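You operate a simulated robot arm through the tools that you are given. There is no shell and no other tool.

The job below is to be done with a simulated robot arm. You get a single attempt, and the scene is never put back.

Task
Unpeg the black jumper, brush its lint off and comb the brush clean.
Fine: both pegs go back in the peg stand first; leave the brush in its stand.

It is judged by the outcome, as a careful person would: the job done as asked, and still so three seconds after it is handed in. It fails if anything else is knocked over, pushed out of place, dropped, spilled or broken.

Robot
A 7-joint arm with a three-finger gripper, fixed in place. Base frame: the origin is on the floor under the middle of its stand, x ahead of it, y to its left, z up; the work surface is at about z = 0.9. Lengths are in m, angles in rad, forces in N, time in s.
It reaches about 1.342 m from its shoulder. Its first joint turns from -2.897 to 2.897 rad. Payload 2.69 kg.
The tool frame sits at the grasp point between the pads (the TCP): z along the fingers, y along the line on which they close. The tips reach 0.03 m beyond it. The gripper opens to 0.128 m; its body begins 0.117 m behind the TCP.
Orientation is that of the tool frame in the base frame, as a unit quaternion [x, y, z, w]. With the fingers straight down and closing along the base's y, the tool's x points along the base's -x, its y along +y and its z along -z.

Tools
- The arm moves only by the tool play_rows. Its argument "deltas" is one flat list of numbers, 7 for each row, row after row: the shift along the tool's x, y, z in units of 25 mm (1.0 is 25 mm), then the turn, a rotation vector about the tool's x, y, z in units of 4 degrees (1.0 is 4 degrees), then the opening, from 0 (shut) to 1 (fully open). In form: [dx, dy, dz, wx, wy, wz, fingers, dx, dy, dz, wx, wy, wz, fingers, ...]. A call has 1 to 20 rows; each row shifts and turns the commanded pose from where the row before left it, along the tool's axes as they then stand. A call with a number of a shift or a turn outside -1 to 1 is refused whole. Rows are played at 5 a second. More than 0.05 m and 0.15 rad between two rows, or a gripper value outside its range, and nothing of the call is played. A pose out of reach is approached as far as the arm can. The call stops where the force on the tool passes 40 N (or 10 N more than at its start, if that is more) or the arm is blocked; 0.2 s more then pass. The fingers move at their own pace (about 0.127 m/s each) and stop on an object; they squeeze with about 21 N. The grip force told is the motor's: it shows also when the fingers shut on nothing. Time passes only in rows, and 0.2 s behind the last, so rows that do not move let the fingers close. It gives the time, the measured TCP pose, the force on the tool (base axes), the opening and the grip force at its end, in the units of the frame above (readings bear some noise), with the torque about the TCP (base axes, N m) and any sound that the robot's microphone picked up.
- Cameras (640 x 400 px; columns grow to the right, rows downward): "scene" is fixed at [0.0494, 0.6512, 1.6854]; the picture's right is [-0.71, -0.71, -0.01], its down [-0.71, 0.71, 0.04] and it looks along [-0.02, 0.03, -1.00] (base axes); focal length 271 px, centre (320, 200). "wrist" rides on the gripper at [0.058, 0.054, -0.131] in the tool frame; the picture's right is [-0.68, 0.74, 0.00], its down [-0.62, -0.57, -0.55] and it looks along [-0.40, -0.37, 0.84] (tool axes); focal length 234 px, centre (320, 200). There is no depth. A picture from a camera that has moved, and an enlarged one, comes with that camera's place and axes in the base frame and with its lens.
- grab_frame(camera): a new picture of that camera. No time passes.
- slide_trunk(by): moves the trunk up (or, below 0, down) by that many m; the arm rides with it, the base frame stays. It gives what a move gives, with no picture.
- inspect(camera, box): a new picture of the part [left, top, right, bottom] of that camera's present view, enlarged. No time passes.
- job_done(): hands the job in; it is judged then, once.

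Places have to be worked out from the pictures, the camera data and where the tool is seen. Open the gripper and draw the arm clear of the work before you hand the job in, unless the task says otherwise.

The tools are called after "Call:" as name(argument=value, ...) on one line, values as JSON. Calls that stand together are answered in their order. play_rows: Moves the arm, as the interface text tells. Its arguments: {"type":"object","properties":{"deltas":{"type":"array","items":{"type":"number"}}},"required":["deltas"]} The other tools are called the same way: slide_trunk (by) moves the trunk up or down; grab_frame (camera) takes a picture; inspect (camera, box) takes an enlarged picture of a part of a camera's view; job_done () hands the job in.

At the start:

```text
t: 0.0
tcp_pos: [0.2467, 0.7158, 1.3109]
ee_rot: [0.0, 1.0, 0.0, 0.0]
ft_force: [-0.6, 0.3, 0.6]
ft_torque: [-0.04, -0.02, 0.01]
opening: 0.128
grip_force: 0.0
trunk travel left (down, up): [-0.175, 0.175]
```

scene: 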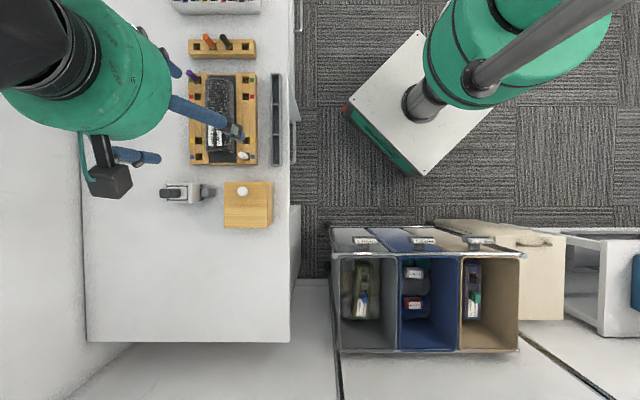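
wrist: 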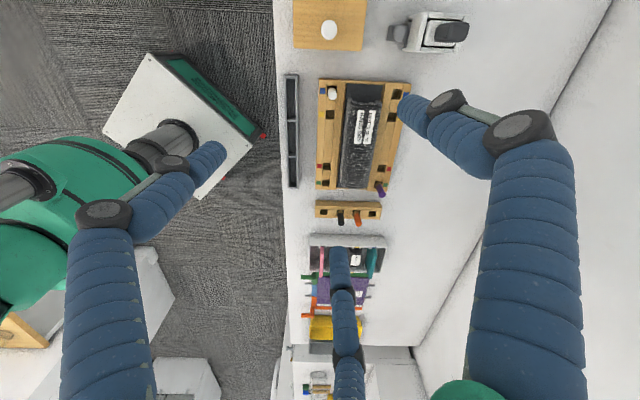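

I start by looking closely at both camera views to work out what is where.

Call:
inspect(camera="scene", box=[150, 0, 310, 100])

Call:
inspect(camera="scene", box=[150, 60, 310, 240])

Call:
inspect(camera="wrist", box=[270, 60, 430, 220])

Call:
inspect(camera="wrist", box=[270, 190, 430, 400])

Call:
inspect(camera="wrist", box=[270, 0, 490, 100])

```text
4.00 times, centred on (230, 50) of scene
camera zoom: at [0.0494, 0.6512, 1.6854], right [-0.71, -0.71, -0.01], down [-0.71, 0.71, 0.04], along [-0.02, 0.03, -1.0], focal length 1084 px, centre (680, 800)
```

zoom: 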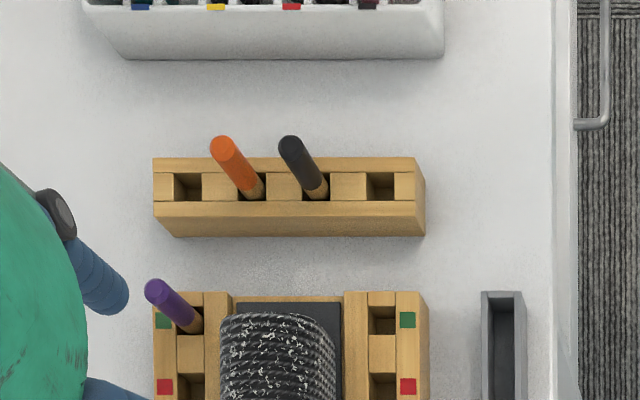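

```text
2.22 times, centred on (230, 150) of scene
camera zoom: at [0.0494, 0.6512, 1.6854], right [-0.71, -0.71, -0.01], down [-0.71, 0.71, 0.04], along [-0.02, 0.03, -1.0], focal length 602 px, centre (520, 311)
```

zoom: 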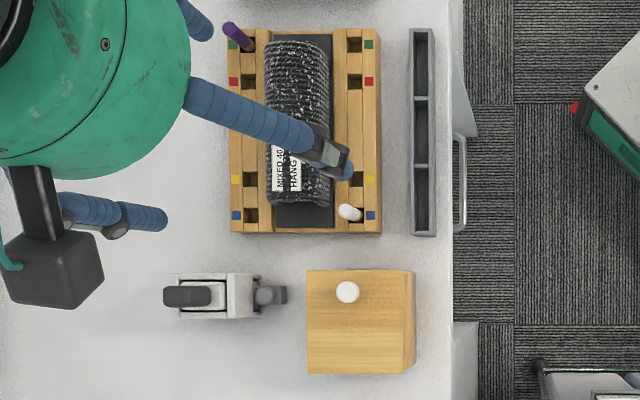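

```text
2.50 times, centred on (350, 140) of wrist
camera zoom: at [0.1901, 0.7692, 1.4414], right [0.68, 0.74, 0.0], down [0.62, -0.57, 0.55], along [0.4, -0.37, -0.84], focal length 585 px, centre (245, 350)
```

zoom: 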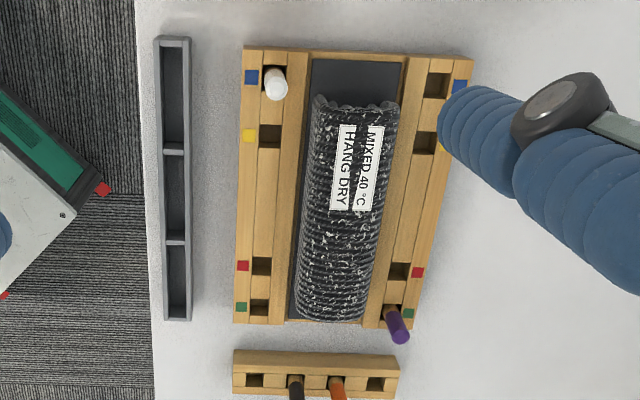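

```text
1.90 times, centred on (350, 295) of wrist
camera zoom: at [0.1901, 0.7692, 1.4414], right [0.68, 0.74, 0.0], down [0.62, -0.57, 0.55], along [0.4, -0.37, -0.84], focal length 446 px, centre (263, 19)
```

zoom: 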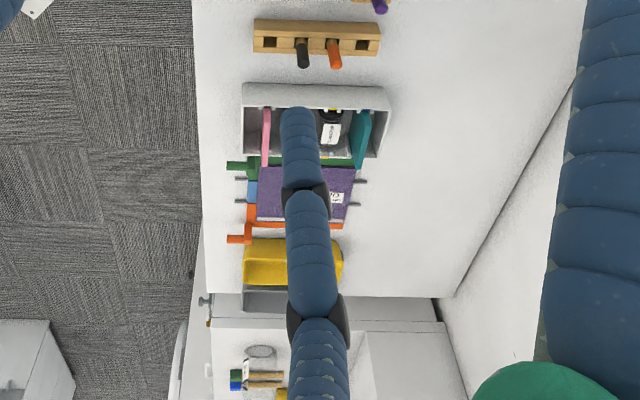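

```text
2.91 times, centred on (380, 50) of wrist
camera zoom: at [0.1901, 0.7692, 1.4414], right [0.68, 0.74, 0.0], down [0.62, -0.57, 0.55], along [0.4, -0.37, -0.84], focal length 681 px, centre (146, 636)
```

zoom: 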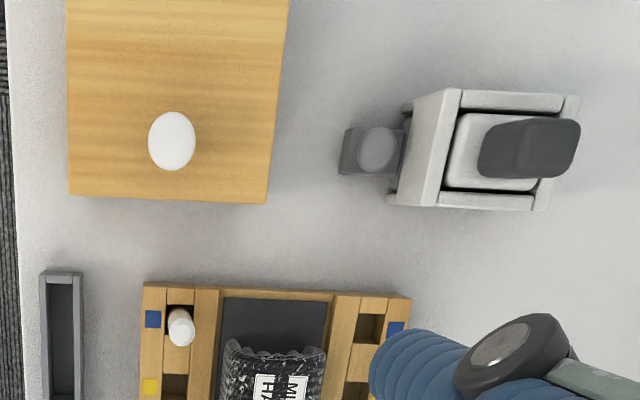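

The board with the black jumper is at roughly (0.40, 0.71), rotated 45° to the base, with a purple peg and a white peg in it. I zoom in on the items I have not yet identified: brush, stand and combs.

Call:
inspect(camera="scene", box=[150, 170, 230, 220])

Call:
inspect(camera="scene", box=[215, 170, 295, 240])

Call:
inspect(camera="scene", box=[160, 0, 300, 60])

Call:
inspect(camera="wrist", box=[290, 220, 400, 310])

Call:
inspect(camera="wrist", box=[280, 300, 400, 400])

Call:
inspect(camera="scene", box=[325, 215, 525, 355])

Call:
inspect(camera="wrist", box=[380, 0, 480, 60])

```text
8.00 times, centred on (190, 195) of scene
camera zoom: at [0.0494, 0.6512, 1.6854], right [-0.71, -0.71, -0.01], down [-0.71, 0.71, 0.04], along [-0.02, 0.03, -1.0], focal length 2169 px, centre (1360, 240)
```

zoom: 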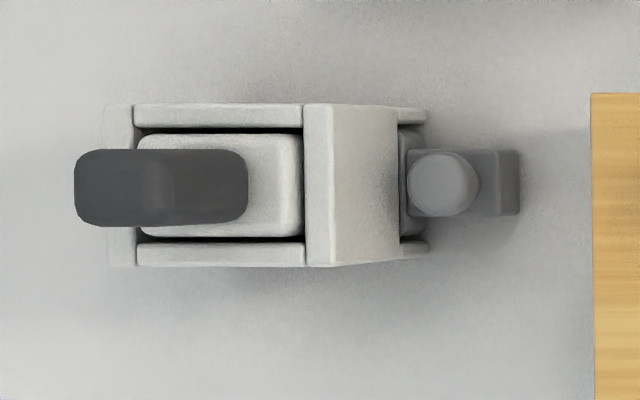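

```text
5.71 times, centred on (255, 205) of scene
camera zoom: at [0.0494, 0.6512, 1.6854], right [-0.71, -0.71, -0.01], down [-0.71, 0.71, 0.04], along [-0.02, 0.03, -1.0], focal length 1549 px, centre (691, 171)
```

zoom: 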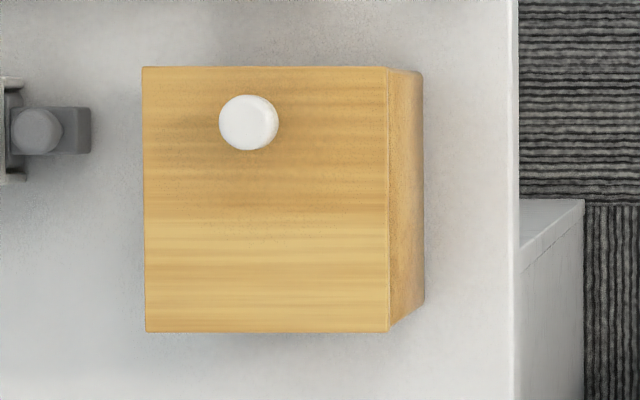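

```text
4.57 times, centred on (230, 30) of scene
camera zoom: at [0.0494, 0.6512, 1.6854], right [-0.71, -0.71, -0.01], down [-0.71, 0.71, 0.04], along [-0.02, 0.03, -1.0], focal length 1239 px, centre (731, 977)
```

zoom: 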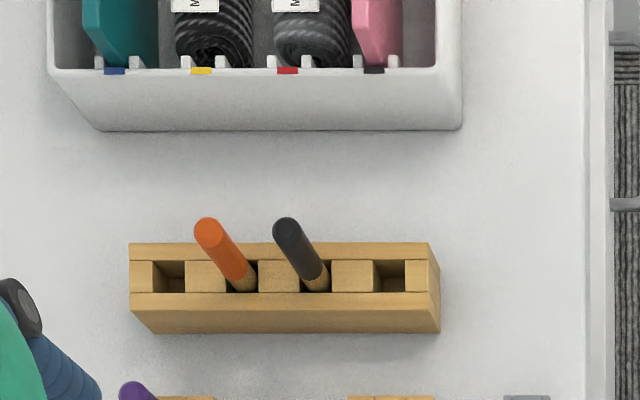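

```text
4.44 times, centred on (345, 265) of wrist
camera zoom: at [0.1901, 0.7692, 1.4414], right [0.68, 0.74, 0.0], down [0.62, -0.57, 0.55], along [0.4, -0.37, -0.84], focal length 1041 px, centre (209, -89)
```

zoom: 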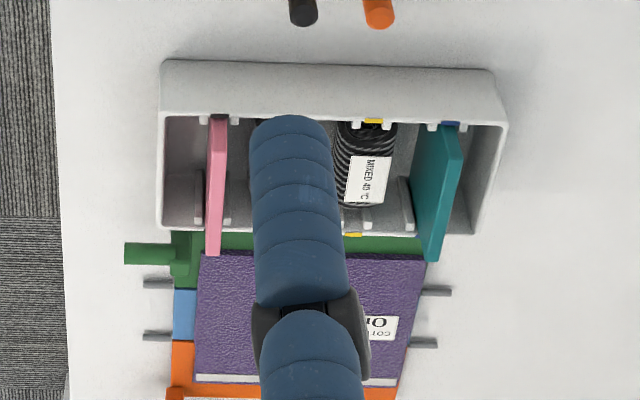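

```text
4.00 times, centred on (340, 350) of wrist
camera zoom: at [0.1901, 0.7692, 1.4414], right [0.68, 0.74, 0.0], down [0.62, -0.57, 0.55], along [0.4, -0.37, -0.84], focal length 937 px, centre (240, -400)
```

zoom: 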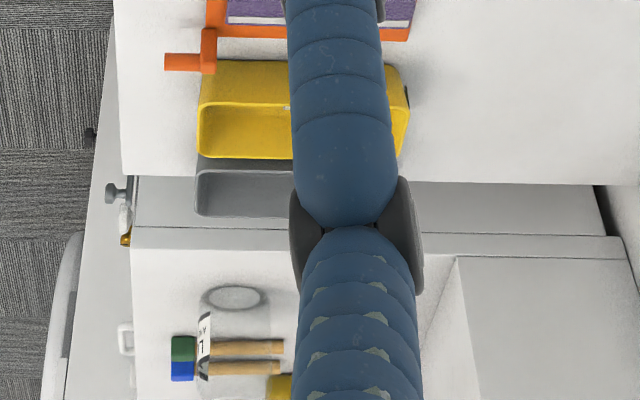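

```text
2.86 times, centred on (425, 285) of scene
camera zoom: at [0.0494, 0.6512, 1.6854], right [-0.71, -0.71, -0.01], down [-0.71, 0.71, 0.04], along [-0.02, 0.03, -1.0], focal length 774 px, centre (20, -43)
```

zoom: 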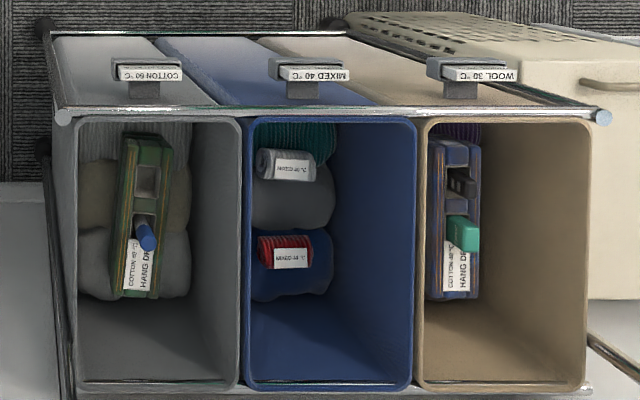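

```text
6.40 times, centred on (430, 30) of wrist
camera zoom: at [0.1901, 0.7692, 1.4414], right [0.68, 0.74, 0.0], down [0.62, -0.57, 0.55], along [0.4, -0.37, -0.84], focal length 1499 px, centre (-384, 1288)
```

zoom: 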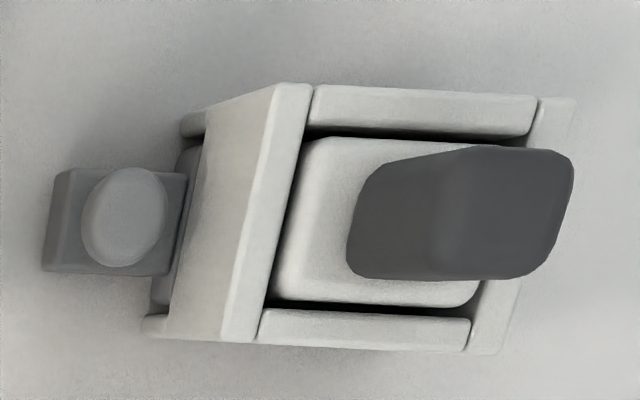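

The dark handle on the white block at about (0.30, 0.91) looks like the brush in its stand. I raise nothing yet; I turn the wrist about 88° and move over so the wrist camera can look at the stand from the table's front side.

Call:
play_rows(deltas=[0.5, 0.9, 0.5, 0, 0, 0, 1, 0.5, 0.9, 0.5, 0, 0, 0, 1, 0.5, 0.9, 0.5, 0, 0, 0, 1, 0.5, 0.9, 0.5, 0, 0, 0, 1, 0, 0, 0, 0, 0, -1, 1, 0, 0, 0, 0, 0, -1, 1, 0, 0, 0, 0, 0, -1, 1, 0, 0, 0, 0, 0, -1, 1, 0, 0, 0, 0, 0, -1, 1, 0, 0, 0, 0, 0, -1, 1, 0, 0, 0, 0, 0, -1, 1, 0, 0, 0, 0, 0, -1, 1, 0, 0, 0, 0, 0, -1, 1, 0, 0, 0, 0, 0, -1, 1, 0, 0, 0, 0, 0, -1, 1, 0, 0, 0, 0, 0, -1, 1, 0, 0, 0, 0, 0, -1, 1, 0, 0, 0, 0, 0, -1, 1, 0, 0, 0, 0, 0, -1, 1, 0, 0, 0, 0, 0, -1, 1])

Call:
grab_frame(camera="wrist")

Call:
grab_frame(camera="scene")

```text
t: 4.2
tcp_pos: [0.1993, 0.8054, 1.2604]
ee_rot: [-0.531, 0.847, 0.0, 0.001]
ft_force: [-0.4, -0.1, -0.2]
ft_torque: [-0.02, -0.03, 0.0]
opening: 0.1284
grip_force: 0.0
trunk travel left (down, up): [-0.175, 0.175]
```

```text
taken
camera wrist: at [0.1246, 0.7766, 1.3914], right [-0.37, 0.93, 0.0], down [0.78, 0.31, 0.55], along [0.51, 0.2, -0.84], focal length 234 px, centre (320, 200)
```

wrist: 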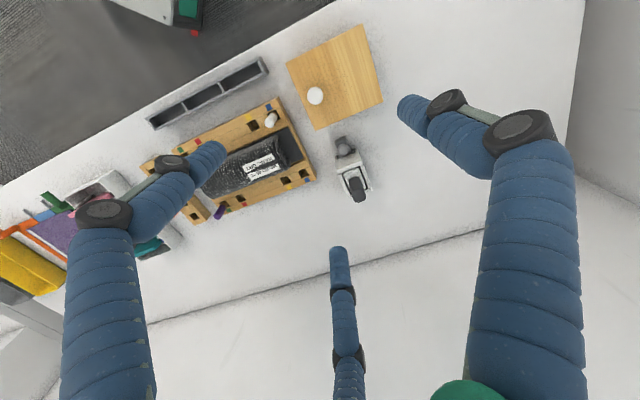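

```text
taken
```

scene: 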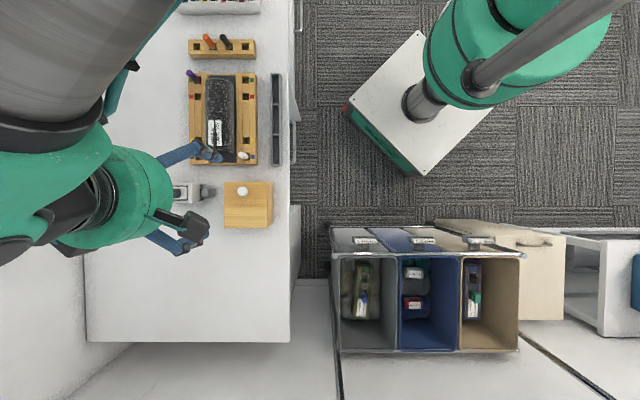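

The stand is now visible near (350,175); I zoom in on it, the block, and the jumper board.

Call:
inspect(camera="wrist", box=[310, 120, 400, 210])

Call:
inspect(camera="wrist", box=[270, 20, 400, 140])

Call:
inspect(camera="wrist", box=[130, 90, 330, 230])

```text
4.44 times, centred on (355, 165) of wrist
camera zoom: at [0.1246, 0.7766, 1.3914], right [-0.37, 0.93, 0.0], down [0.78, 0.31, 0.55], along [0.51, 0.2, -0.84], focal length 1041 px, centre (164, 356)
```

zoom: 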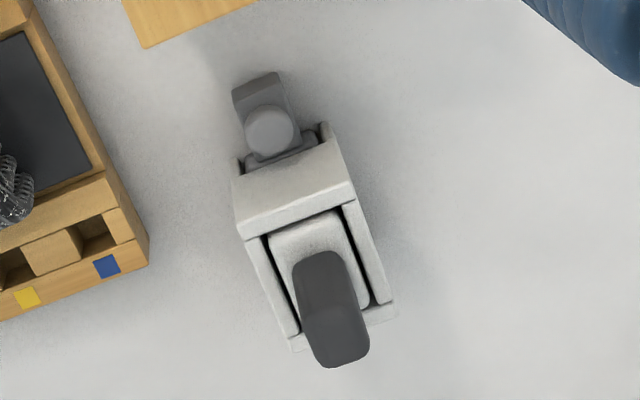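

```text
3.33 times, centred on (335, 80) of wrist
camera zoom: at [0.1246, 0.7766, 1.3914], right [-0.37, 0.93, 0.0], down [0.78, 0.31, 0.55], along [0.51, 0.2, -0.84], focal length 781 px, centre (270, 600)
```

zoom: 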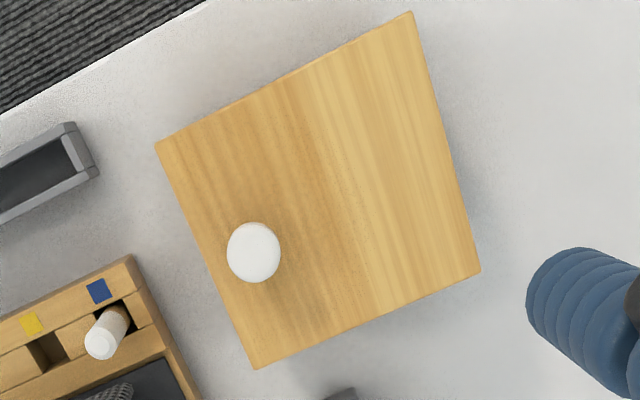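

```text
2.86 times, centred on (230, 160) of wrist
camera zoom: at [0.1246, 0.7766, 1.3914], right [-0.37, 0.93, 0.0], down [0.78, 0.31, 0.55], along [0.51, 0.2, -0.84], focal length 669 px, centre (577, 314)
```

zoom: 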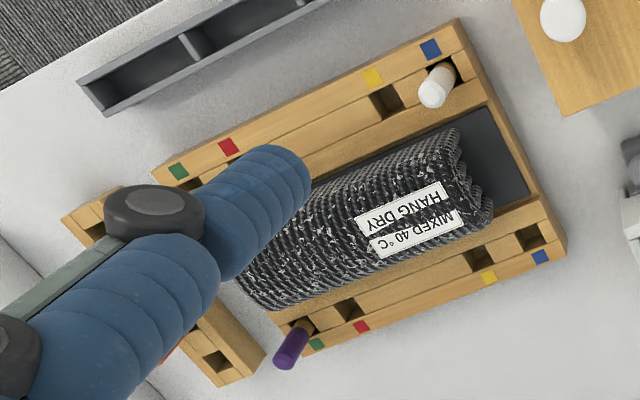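

To see the stand and the block from the side, I turn the wrist back and move out over the clear end of the table (beyond the stand), then I will tilt the camera toward horizontal.

Call:
play_rows(deltas=[0, 0, 0, 0, 0, 1, 1, 0, 0, 0, 0, 0, 1, 1, 0, 0, 0, 0, 0, 1, 1, 0, 0, 0, 0, 0, 1, 1, 0, 0, 0, 0, 0, 1, 1, 0, 0, 0, 0, 0, 1, 1, 0, 0, 0, 0, 0, 1, 1, 0, 0, 0, 0, 0, 1, 1, 0, 0, 0, 0, 0, 1, 1, 0, 0, 0, 0, 0, 1, 1, 0, 0, 0, 0, 0, 1, 1, 0, 0, 0, 0, 0, 1, 1, 0, 0, 0, 0, 0, 1, 1, 0, 0, 0, 0, 0, 1, 1, 0, 0, 0, 0, 0, 1, 1, 0, 0, 0, 0, 0, 1, 1])

Call:
play_rows(deltas=[0.12, 0.88, 0, 0, 0, 0, 1, 0.12, 0.88, 0, 0, 0, 0, 1, 0.12, 0.88, 0, 0, 0, 0, 1, 0.12, 0.88, 0, 0, 0, 0, 1, 0.12, 0.88, 0, 0, 0, 0, 1, 0.12, 0.88, 0.8, 0, 0, 0, 1, 0.12, 0.88, 0.8, 0, 0, 0, 1, 0.12, 0.88, 0.8, 0, 0, 0, 1, 0.12, 0.88, 0.8, 0, 0, 0, 1, 0.12, 0.88, 0.8, 0, 0, 0, 1, 0, 0, 0, 0.679, -0.734, 0, 1, 0, 0, 0, 0.679, -0.734, 0, 1, 0, 0, 0, 0.679, -0.734, 0, 1, 0, 0, 0, 0.679, -0.734, 0, 1, 0, 0, 0, 0.679, -0.734, 0, 1, 0, 0, 0, 0.679, -0.734, 0, 1, 0, 0, 0, 0.679, -0.734, 0, 1, 0, 0, 0, 0.679, -0.734, 0, 1, 0, 0, 0, 0.679, -0.734, 0, 1])

Call:
grab_frame(camera="wrist")

Call:
grab_frame(camera="scene")

```text
t: 7.6
tcp_pos: [0.1972, 0.8046, 1.2595]
ee_rot: [0.0, 1.0, 0.0, 0.001]
ft_force: [0.1, -0.2, -0.4]
ft_torque: [0.01, 0.0, 0.0]
opening: 0.128
grip_force: 0.0
trunk travel left (down, up): [-0.175, 0.175]
```

```text
t: 11.8
tcp_pos: [0.258, 0.9326, 1.1349]
ee_rot: [0.049, 0.959, -0.204, 0.192]
ft_force: [-0.7, 0.4, -0.5]
ft_torque: [0.01, 0.0, -0.02]
opening: 0.1281
grip_force: 0.0
out of reach, approached as far as the arm can: row 12, 13, 14, 15, 17, 18, 19
trunk travel left (down, up): [-0.175, 0.175]
stopped in row 19: the arm was blocked; the commanded pose is now the measured one
```

```text
taken
camera wrist: at [0.1692, 1.0366, 1.2025], right [0.75, 0.66, -0.01], down [0.28, -0.3, 0.91], along [0.6, -0.69, -0.41], focal length 234 px, centre (320, 200)
```

wrist: 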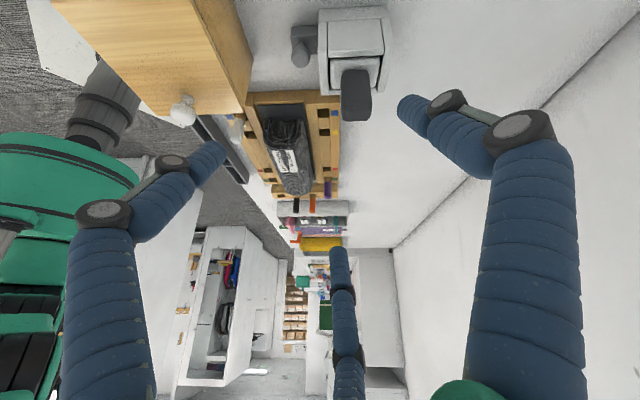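

```text
taken
```

scene: 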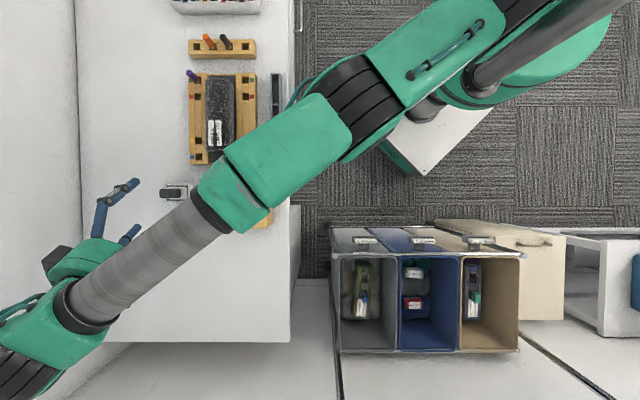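

The arm ran into its reach limit here, so I use this view: I zoom in on the stand, the block and the board before drawing back.

Call:
inspect(camera="wrist", box=[280, 0, 400, 130])

Call:
inspect(camera="wrist", box=[100, 0, 300, 130])

Call:
inspect(camera="wrist", box=[230, 80, 360, 210])

Call:
inspect(camera="wrist", box=[270, 190, 360, 260])

```text
3.08 times, centred on (340, 65) of wrist
camera zoom: at [0.1692, 1.0366, 1.2025], right [0.75, 0.66, -0.01], down [0.28, -0.3, 0.91], along [0.6, -0.69, -0.41], focal length 720 px, centre (258, 615)
```

zoom: 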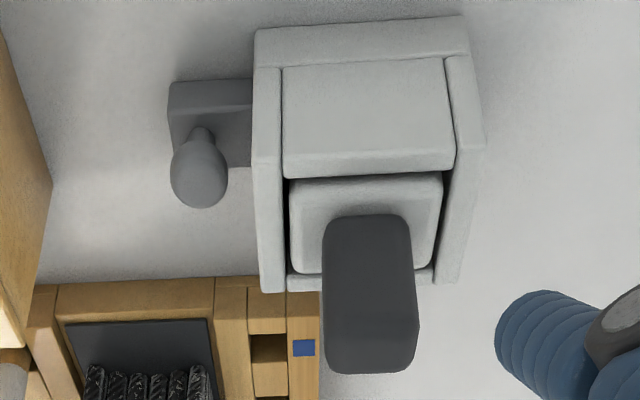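

```text
3.08 times, centred on (200, 65) of wrist
camera zoom: at [0.1692, 1.0366, 1.2025], right [0.75, 0.66, -0.01], down [0.28, -0.3, 0.91], along [0.6, -0.69, -0.41], focal length 720 px, centre (689, 615)
```

zoom: 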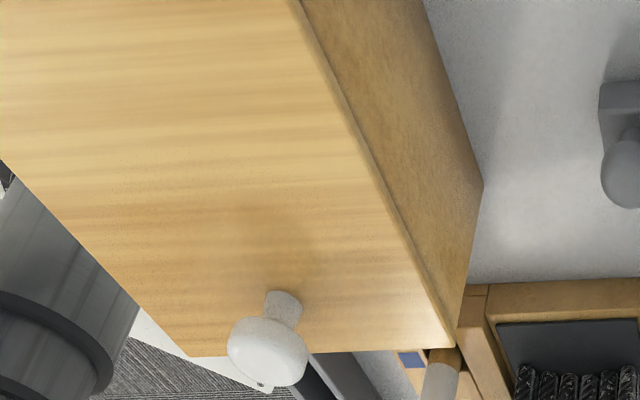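

```text
3.08 times, centred on (295, 145) of wrist
camera zoom: at [0.1692, 1.0366, 1.2025], right [0.75, 0.66, -0.01], down [0.28, -0.3, 0.91], along [0.6, -0.69, -0.41], focal length 720 px, centre (397, 369)
```

zoom: 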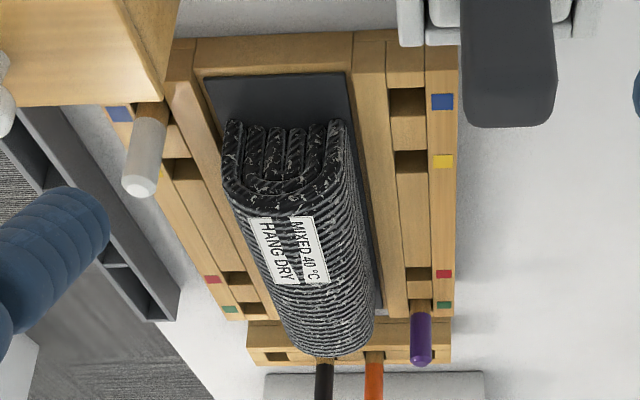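

```text
5.71 times, centred on (315, 225) of wrist
camera zoom: at [0.1692, 1.0366, 1.2025], right [0.75, 0.66, -0.01], down [0.28, -0.3, 0.91], along [0.6, -0.69, -0.41], focal length 1338 px, centre (349, 57)
```

zoom: 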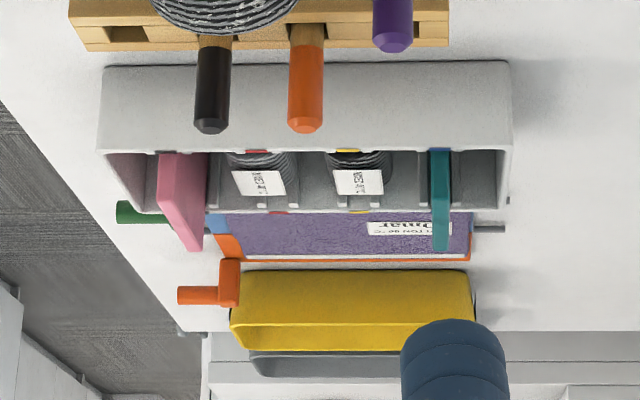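

The stand holds the brush (dark handle upright) and has a grey slide with a mushroom knob sticking out of its side: evidently the comb. I now untilt and close the fingers in free air to see how the three fingers meet.

Call:
play_rows(deltas=[0, 0, -0.4, -0.679, 0.734, 0, 1, 0, 0, -0.4, -0.679, 0.734, 0, 1, 0, 0, -0.4, -0.679, 0.734, 0, 1, 0, 0, -0.4, -0.679, 0.734, 0, 1, 0, 0, 0, -0.679, 0.734, 0, 1, 0, 0, 0, -0.679, 0.734, 0, 1, 0, 0, 0, -0.679, 0.734, 0, 1, 0, 0, 0, -0.679, 0.734, 0, 1, 0, 0, 0, 0, 0, 0, 0.5, 0, 0, 0, 0, 0, 0, 0, 0, 0, 0, 0, 0, 0, 0, 0, 0, 0, 0, 0, 0, 0])

Call:
grab_frame(camera="wrist")

Call:
grab_frame(camera="scene")

```text
t: 14.4
tcp_pos: [0.2521, 0.9877, 1.2094]
ee_rot: [0.049, 0.998, -0.036, 0.015]
ft_force: [0.3, -0.6, -0.3]
ft_torque: [-0.05, -0.03, 0.0]
opening: 0.0023
grip_force: 20.8
out of reach, approached as far as the arm can: row 3, 5, 6, 7, 8
trunk travel left (down, up): [-0.175, 0.175]
```

```text
taken
camera wrist: at [0.1961, 1.0561, 1.3335], right [0.74, 0.67, -0.03], down [0.54, -0.58, 0.61], along [0.39, -0.47, -0.79], focal length 234 px, centre (320, 200)
```

wrist: 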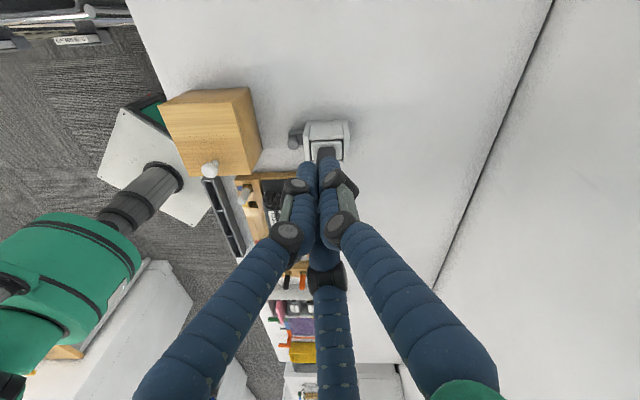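

```text
taken
```

scene: 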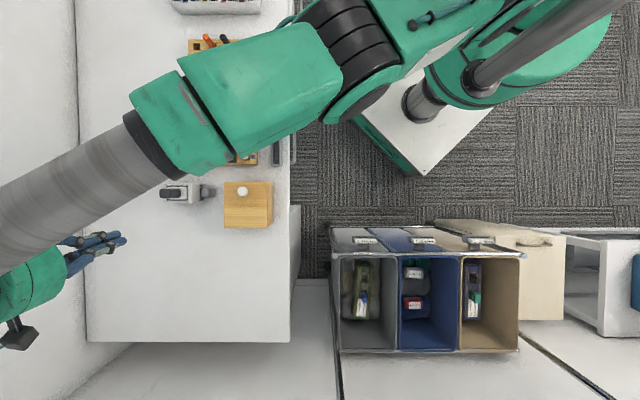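

Closed fingers meet at a point. I level the tool again, bring it back over the jumper board and turn it 45° so the closing line runs along the table's long axis.

Call:
play_rows(deltas=[0, -0.5, 0, -0.51, 0.21, -0.7, 0.5, 0, -0.5, 0, -0.51, 0.21, -0.7, 1, -0.1, -0.95, 0, 0, 0, 0, 1, -0.1, -0.95, 0, 0, 0, 0, 1, -0.1, -0.95, 0, 0, 0, 0, 1, -0.1, -0.95, 0, 0, 0, 0, 1, -0.1, -0.95, 0, 0, 0, 0, 1, -0.1, -0.95, 0, 0, 0, 0, 1, -0.1, -0.95, 0, 0, 0, 0, 1, -0.1, -0.95, 0, 0, 0, 0, 1, -0.1, -0.95, 0, 0, 0, 0, 1, -0.1, -0.95, 0, 0, 0, 0, 1, -0.1, -0.95, 0, 0, 0, 0, 1])

Call:
play_rows(deltas=[0, 0, 0.2, 0, 0, -1, 1, 0, 0, 0.2, 0, 0, -1, 1, 0, 0, 0.2, 0, 0, -1, 1, 0, 0, 0.2, 0, 0, -1, 1, 0, 0, 0.2, 0, 0, -1, 1, 0, 0, 0.2, 0, 0, -1, 1, 0, 0, 0.2, 0, 0, -1, 1, 0, 0, 0.2, 0, 0, -1, 1, 0, 0, 0.2, 0, 0, -1, 1, 0, 0, 0.2, 0, 0, -1, 1, 0, 0, 0.2, 0, 0, -1, 1, 0, 0, 0.2, 0, 0, -0.25, 1])

Call:
grab_frame(camera="wrist")

Call:
grab_frame(camera="scene")

```text
t: 17.2
tcp_pos: [0.2694, 0.6737, 1.1874]
ee_rot: [0.002, 0.999, 0.03, -0.013]
ft_force: [0.2, 0.4, -0.1]
ft_torque: [-0.03, 0.0, -0.03]
opening: 0.1283
grip_force: 0.1
out of reach, approached as far as the arm can: row 1
trunk travel left (down, up): [-0.175, 0.175]
```

```text
t: 19.8
tcp_pos: [0.2673, 0.6783, 1.1273]
ee_rot: [-0.381, 0.924, 0.033, 0.0]
ft_force: [-0.3, 0.0, 0.6]
ft_torque: [0.01, 0.01, -0.03]
opening: 0.1279
grip_force: 0.0
trunk travel left (down, up): [-0.175, 0.175]
```

```text
taken
camera wrist: at [0.1922, 0.6674, 1.26], right [-0.04, 1.0, 0.06], down [0.85, 0.0, 0.53], along [0.53, 0.07, -0.85], focal length 234 px, centre (320, 200)
```

wrist: 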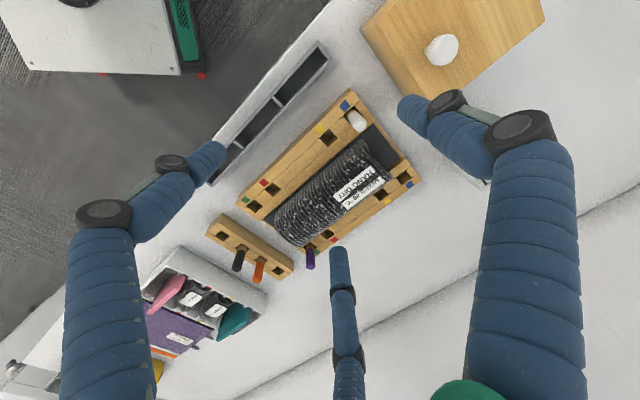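

```text
taken
```

scene: 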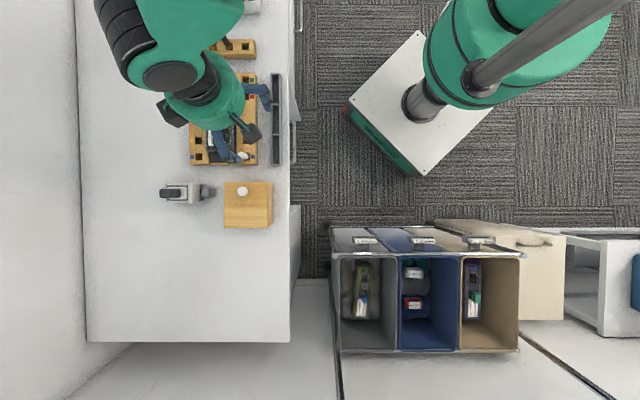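

A small residual tilt (about 4°) remains; I correct it to have the fingers exactly vertical and then measure from closer pictures.

Call:
play_rows(deltas=[0, 0, 0, 0.874, 0.362, -0.05, 1, 0, 0, 0, 0, 0, 0, 1])

Call:
inspect(camera="wrist", box=[200, 80, 430, 280])

Call:
inspect(camera="wrist", box=[200, 200, 330, 290])

Call:
inspect(camera="wrist", box=[310, 80, 430, 200])

```text
t: 20.4
tcp_pos: [0.2676, 0.6795, 1.1272]
ee_rot: [-0.382, 0.924, -0.002, -0.001]
ft_force: [-0.1, 1.3, 0.3]
ft_torque: [-0.05, 0.01, 0.0]
opening: 0.1279
grip_force: 0.2
trunk travel left (down, up): [-0.175, 0.175]
```

```text
2.00 times, centred on (315, 180) of wrist
camera zoom: at [0.1888, 0.6757, 1.2578], right [-0.04, 1.0, 0.0], down [0.84, 0.04, 0.55], along [0.55, 0.02, -0.84], focal length 468 px, centre (330, 240)
```

zoom: 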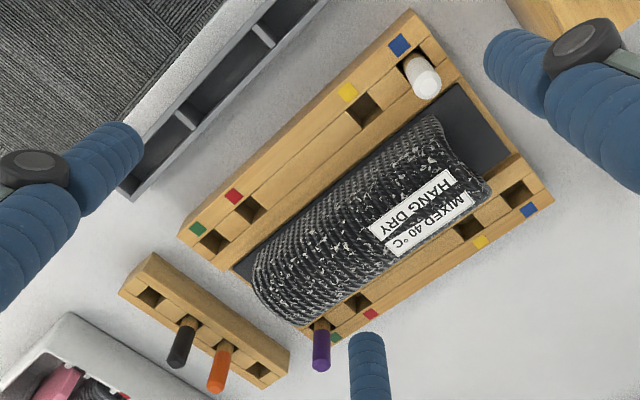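

```text
4.44 times, centred on (265, 245) of wrist
camera zoom: at [0.1888, 0.6757, 1.2578], right [-0.04, 1.0, 0.0], down [0.84, 0.04, 0.55], along [0.55, 0.02, -0.84], focal length 1041 px, centre (564, 0)
```

zoom: 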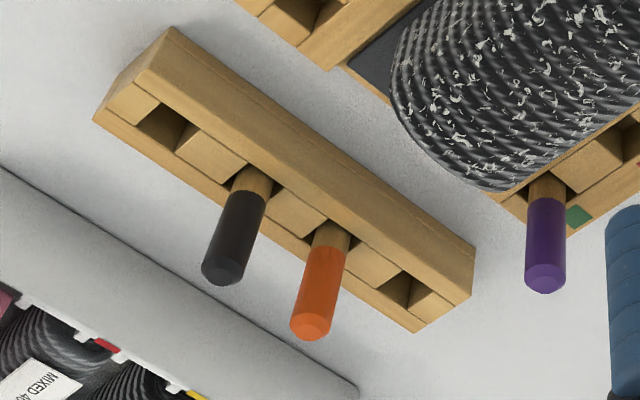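

```text
3.33 times, centred on (370, 140) of wrist
camera zoom: at [0.1888, 0.6757, 1.2578], right [-0.04, 1.0, 0.0], down [0.84, 0.04, 0.55], along [0.55, 0.02, -0.84], focal length 781 px, centre (153, 400)
```

zoom: 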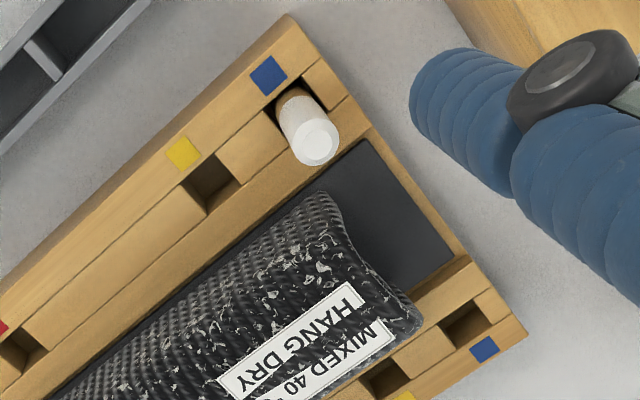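

The board top seems to be at z≈0.928 and the purple peg's top near (0.498, 0.681, 0.98). I check how the fingers are spread at a part opening, since the jumper roll is close to the pegs.

Call:
play_rows(deltas=[0, 0, 0, 0, 0, 0, 0.3, 0, 0, 0, 0, 0, 0, 0.3, 0, 0, 0, 0, 0, 0, 0.3, 0, 0, 0, 0, 0, 0, 0.3])

Call:
grab_frame(camera="wrist")

Call:
grab_frame(camera="scene")

```text
t: 21.4
tcp_pos: [0.2673, 0.677, 1.1274]
ee_rot: [-0.382, 0.924, 0.0, -0.002]
ft_force: [0.0, -0.2, 0.3]
ft_torque: [-0.01, 0.0, 0.02]
opening: 0.0385
grip_force: 0.0
trunk travel left (down, up): [-0.175, 0.175]
```

```text
taken
camera wrist: at [0.1891, 0.6751, 1.2582], right [-0.04, 1.0, 0.0], down [0.84, 0.04, 0.55], along [0.55, 0.02, -0.84], focal length 234 px, centre (320, 200)
```

wrist: 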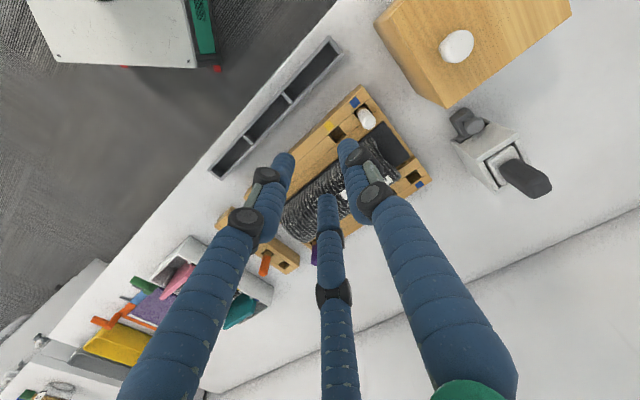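

```text
taken
```

scene: 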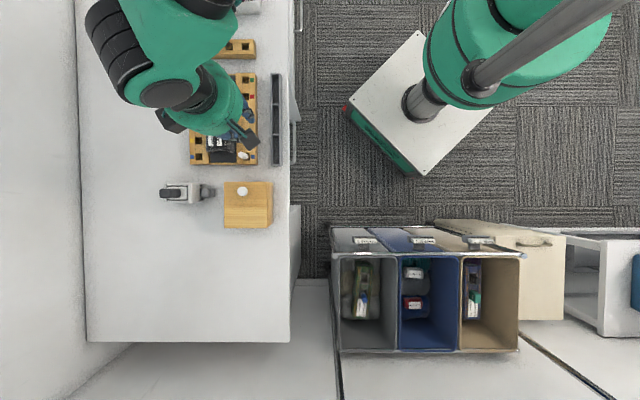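

At 0.0385 m opening the three pads sit on a circle of about 19 mm radius, thumb on +y. The clearest side is −y, so I will grip with tool y pointing away from the roll (heading 45°, toward the wall). I move above the purple peg and turn.

Call:
play_rows(deltas=[-0.825, -0.805, 0, 0, 0, 0, 0.3, -0.825, -0.805, 0, 0, 0, 0, 0.3, -0.825, -0.805, 0, 0, 0, 0, 0.3, -0.825, -0.805, 0, 0, 0, 0, 0.3, -0.825, -0.805, 0, 0, 0, 0, 0.3, -0.825, -0.805, 0, 0, 0, 0, 0.3, -0.825, -0.805, 0, 0, 0, 0, 0.3, -0.825, -0.805, 0, 0, 0, 0, 0.3])

Call:
play_rows(deltas=[0, 0, 0, 0, 0, 1, 0.3, 0, 0, 0, 0, 0, 1, 0.3, 0, 0, 0, 0, 0, 1, 0.3, 0, 0, 0, 0, 0, 1, 0.3, 0, 0, 0, 0, 0, 1, 0.3, 0, 0, 0, 0, 0, 1, 0.3, 0, 0, 0, 0, 0, 1, 0.3, 0, 0, 0, 0, 0, 1, 0.3, 0, 0, 0, 0, 0, 1, 0.3, 0, 0, 0, 0, 0, 1, 0.3, 0, 0, 0, 0, 0, 1, 0.3, 0, 0, 0, 0, 0, 1, 0.3, 0, 0, 0, 0, 0, 1, 0.3, 0, 0, 0, 0, 0, 1, 0.3, 0, 0, 0, 0, 0, 1, 0.3, 0, 0, 0, 0, 0, 1, 0.3, 0, 0, 0, 0, 0, 1, 0.3, 0, 0, 0, 0, 0, 1, 0.3, 0, 0, 0, 0, 0, 1, 0.3, 0, 0, 0, 0, 0, 1, 0.3])

Call:
play_rows(deltas=[0, 0, 0, 0, 0, 1, 0.3, 0, 0, 0, 0, 0, 1, 0.3, 0, 0, 0, 0, 0, 0.5, 0.3, 0, 0, 0, 0, 0, 0, 0.3])

Call:
grab_frame(camera="wrist")

Call:
grab_frame(camera="scene")

```text
t: 23.2
tcp_pos: [0.4995, 0.6799, 1.1286]
ee_rot: [-0.382, 0.924, -0.001, -0.001]
ft_force: [-0.1, -0.1, -0.5]
ft_torque: [0.04, 0.01, 0.03]
opening: 0.0386
grip_force: 0.0
trunk travel left (down, up): [-0.175, 0.175]
```

```text
t: 27.4
tcp_pos: [0.4984, 0.6802, 1.1276]
ee_rot: [0.301, 0.953, -0.002, 0.0]
ft_force: [-0.9, -0.6, -0.2]
ft_torque: [0.0, 0.04, -0.01]
opening: 0.0384
grip_force: 0.0
trunk travel left (down, up): [-0.175, 0.175]
```

```text
t: 28.4
tcp_pos: [0.4977, 0.68, 1.1275]
ee_rot: [0.383, 0.924, -0.001, 0.0]
ft_force: [0.2, 1.5, -0.6]
ft_torque: [-0.01, 0.0, -0.01]
opening: 0.0385
grip_force: 0.2
trunk travel left (down, up): [-0.175, 0.175]
```

```text
taken
camera wrist: at [0.4958, 0.7602, 1.2577], right [1.0, 0.04, 0.0], down [0.04, -0.83, 0.55], along [0.02, -0.55, -0.83], focal length 234 px, centre (320, 200)
```

wrist: 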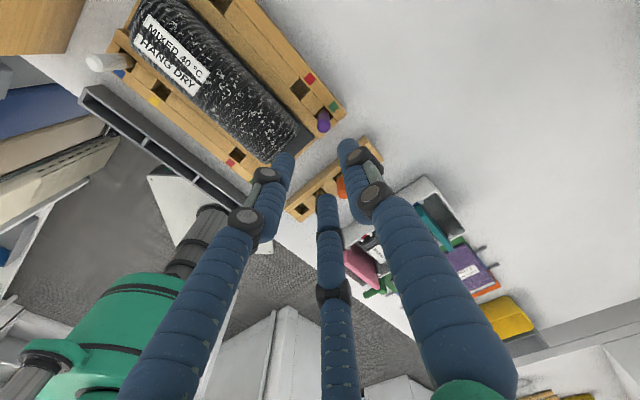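

```text
taken
```

scene: 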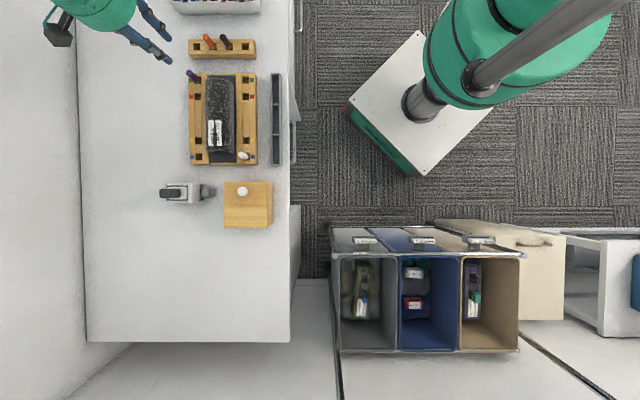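

The purple peg shows at about (323,118); I enlarge that part to measure it and the peg stand.

Call:
inspect(camera="wrist", box=[270, 80, 370, 150])

Call:
inspect(camera="scene", box=[170, 20, 290, 100])

Call:
inspect(camera="scene", box=[180, 70, 300, 170])

```text
5.71 times, centred on (320, 115) of wrist
camera zoom: at [0.4958, 0.7602, 1.2577], right [1.0, 0.04, 0.0], down [0.04, -0.83, 0.55], along [0.02, -0.55, -0.83], focal length 1338 px, centre (320, 686)
```

zoom: 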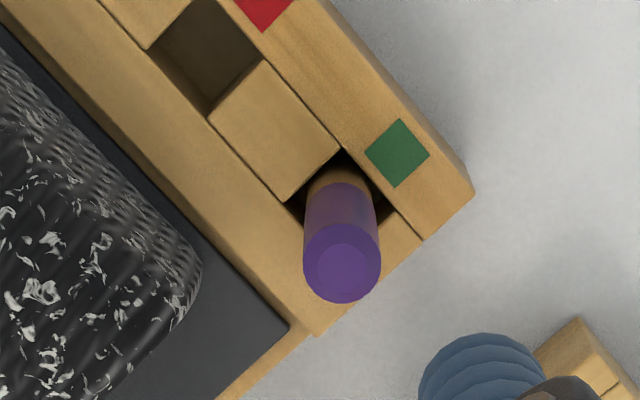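

```text
5.00 times, centred on (230, 60) of scene
camera zoom: at [0.0494, 0.6512, 1.6854], right [-0.71, -0.71, -0.01], down [-0.71, 0.71, 0.04], along [-0.02, 0.03, -1.0], focal length 1355 px, centre (770, 900)
```

zoom: 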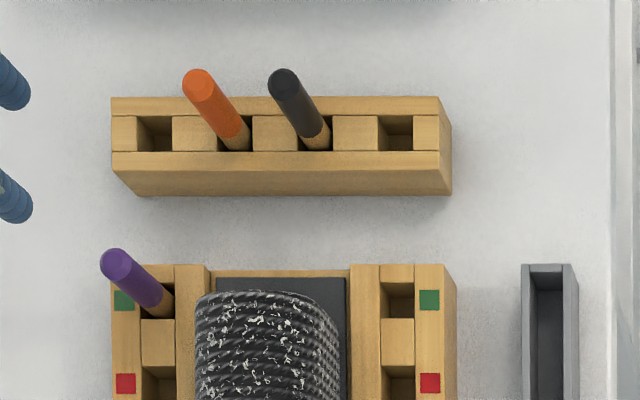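

```text
4.00 times, centred on (240, 120) of scene
camera zoom: at [0.0494, 0.6512, 1.6854], right [-0.71, -0.71, -0.01], down [-0.71, 0.71, 0.04], along [-0.02, 0.03, -1.0], focal length 1084 px, centre (640, 520)
```

zoom: 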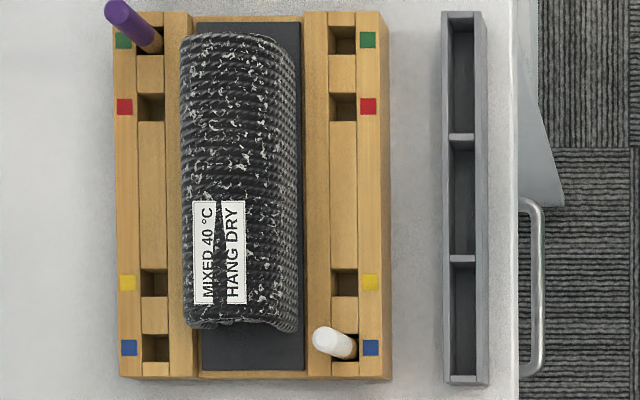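

Offset from the tool axis works out at only about (−3 mm, +4 mm) in tool x/y, with the peg top at about (0.503, 0.681, 0.976). I correct this and come down partway to verify.

Call:
play_rows(deltas=[-0.13, 0.15, 0, 0, 0, 0, 0.3, 0, 0, 0.9, 0, 0, 0, 0.3, 0, 0, 0.9, 0, 0, 0, 0.3, 0, 0, 0.9, 0, 0, 0, 0.3, 0, 0, 0.9, 0, 0, 0, 0.3, 0, 0, 0, 0, 0, 0, 0.3])

Call:
inspect(camera="wrist", box=[240, 90, 400, 210])

```text
t: 29.8
tcp_pos: [0.5025, 0.6812, 1.0369]
ee_rot: [0.383, 0.924, -0.001, 0.0]
ft_force: [0.1, 0.7, 0.3]
ft_torque: [-0.04, 0.04, 0.01]
opening: 0.0383
grip_force: 0.0
trunk travel left (down, up): [-0.175, 0.175]
```

```text
3.33 times, centred on (320, 150) of wrist
camera zoom: at [0.5, 0.7605, 1.1662], right [1.0, 0.04, 0.0], down [0.04, -0.83, 0.55], along [0.02, -0.55, -0.83], focal length 781 px, centre (320, 367)
```

zoom: 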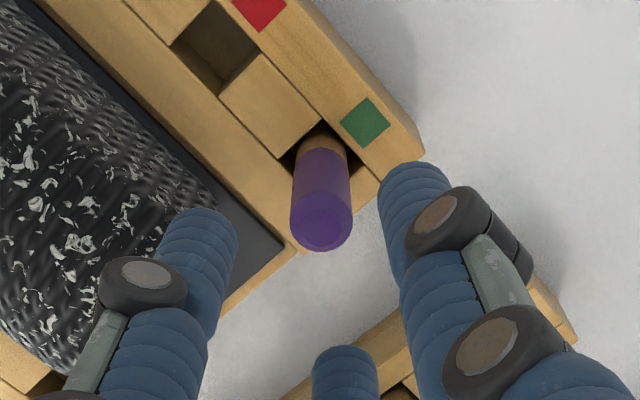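

The peg is within 2 mm of the tool axis. I go down so the TCP is about 6 mm below the peg top and close the fingers.

Call:
play_rows(deltas=[-0.06, 0, 0.67, 0, 0, 0, 0.3, 0, 0, 0.67, 0, 0, 0, 0.3, 0, 0, 0.67, 0, 0, 0, 0.3, 0, 0, 0.67, 0, 0, 0, 0.3, 0, 0, 0, 0, 0, 0, 0, 0, 0, 0, 0, 0, 0, 0, 0, 0, 0, 0, 0, 0, 0, 0, 0, 0, 0, 0, 0, 0])

Call:
inspect(camera="wrist", box=[240, 90, 400, 210])

```text
t: 31.6
tcp_pos: [0.5038, 0.6787, 0.9695]
ee_rot: [0.383, 0.924, -0.002, 0.0]
ft_force: [0.4, 0.7, 0.2]
ft_torque: [0.02, 0.02, 0.01]
opening: 0.0135
grip_force: 21.2
trunk travel left (down, up): [-0.175, 0.175]
```

```text
3.33 times, centred on (320, 150) of wrist
camera zoom: at [0.5016, 0.7584, 1.0988], right [1.0, 0.04, 0.0], down [0.04, -0.83, 0.55], along [0.02, -0.55, -0.83], focal length 781 px, centre (320, 367)
```

zoom: 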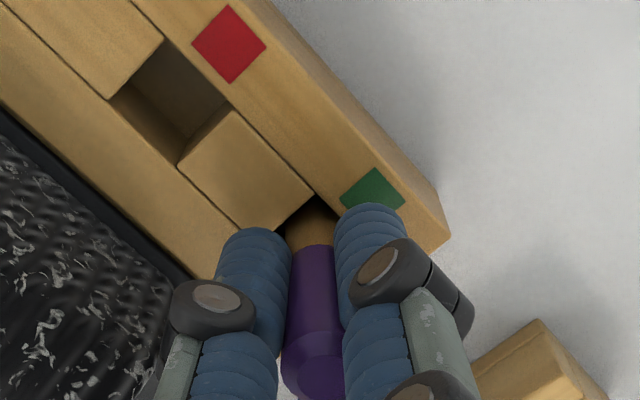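

The peg is gripped (opening 0.0135, grip 21 N). I lift it straight up out of the board.

Call:
play_rows(deltas=[0, 0, -0.4, 0, 0, 0, 0, 0, 0, -0.5, 0, 0, 0, 0, 0, 0, -0.8, 0, 0, 0, 0, 0, 0, -0.9, 0, 0, 0, 0, 0, 0, -0.9, 0, 0, 0, 0, 0, 0, -0.9, 0, 0, 0, 0, 0, 0, -0.6, 0, 0, 0, 0, 0, 0, 0, 0, 0, 0, 0])

Call:
grab_frame(camera="wrist")

Call:
inspect(camera="wrist", box=[240, 100, 400, 220])

Call:
grab_frame(camera="scene")

```text
t: 33.4
tcp_pos: [0.5046, 0.6799, 1.0958]
ee_rot: [0.383, 0.924, -0.002, 0.0]
ft_force: [0.1, 0.6, -0.1]
ft_torque: [-0.03, -0.03, 0.02]
opening: 0.0132
grip_force: 20.9
trunk travel left (down, up): [-0.175, 0.175]
```

```text
taken
camera wrist: at [0.501, 0.7596, 1.226], right [1.0, 0.04, 0.0], down [0.04, -0.83, 0.55], along [0.02, -0.55, -0.83], focal length 234 px, centre (320, 200)
```

wrist: 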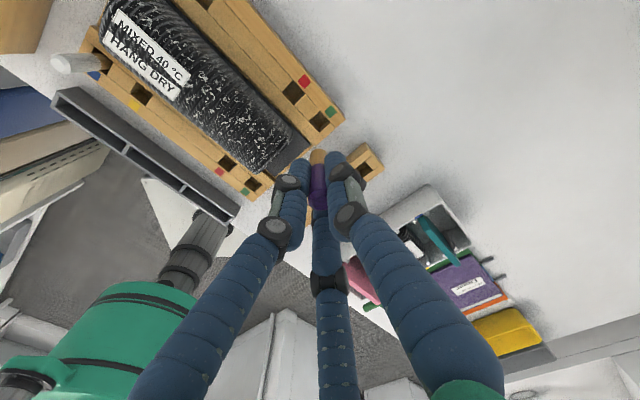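

```text
3.33 times, centred on (320, 160) of wrist
camera zoom: at [0.501, 0.7596, 1.226], right [1.0, 0.04, 0.0], down [0.04, -0.83, 0.55], along [0.02, -0.55, -0.83], focal length 781 px, centre (320, 333)
```

zoom: 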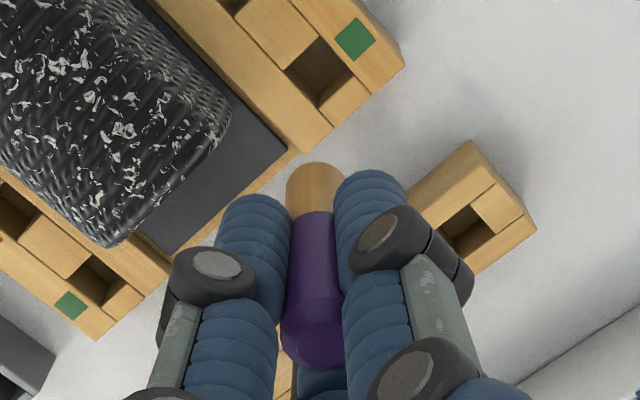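

```text
taken
```

scene: 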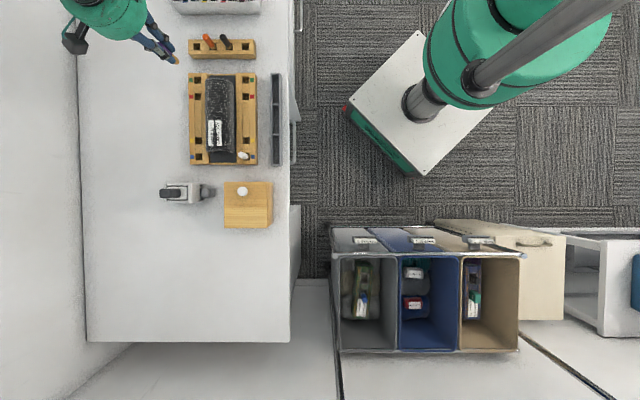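

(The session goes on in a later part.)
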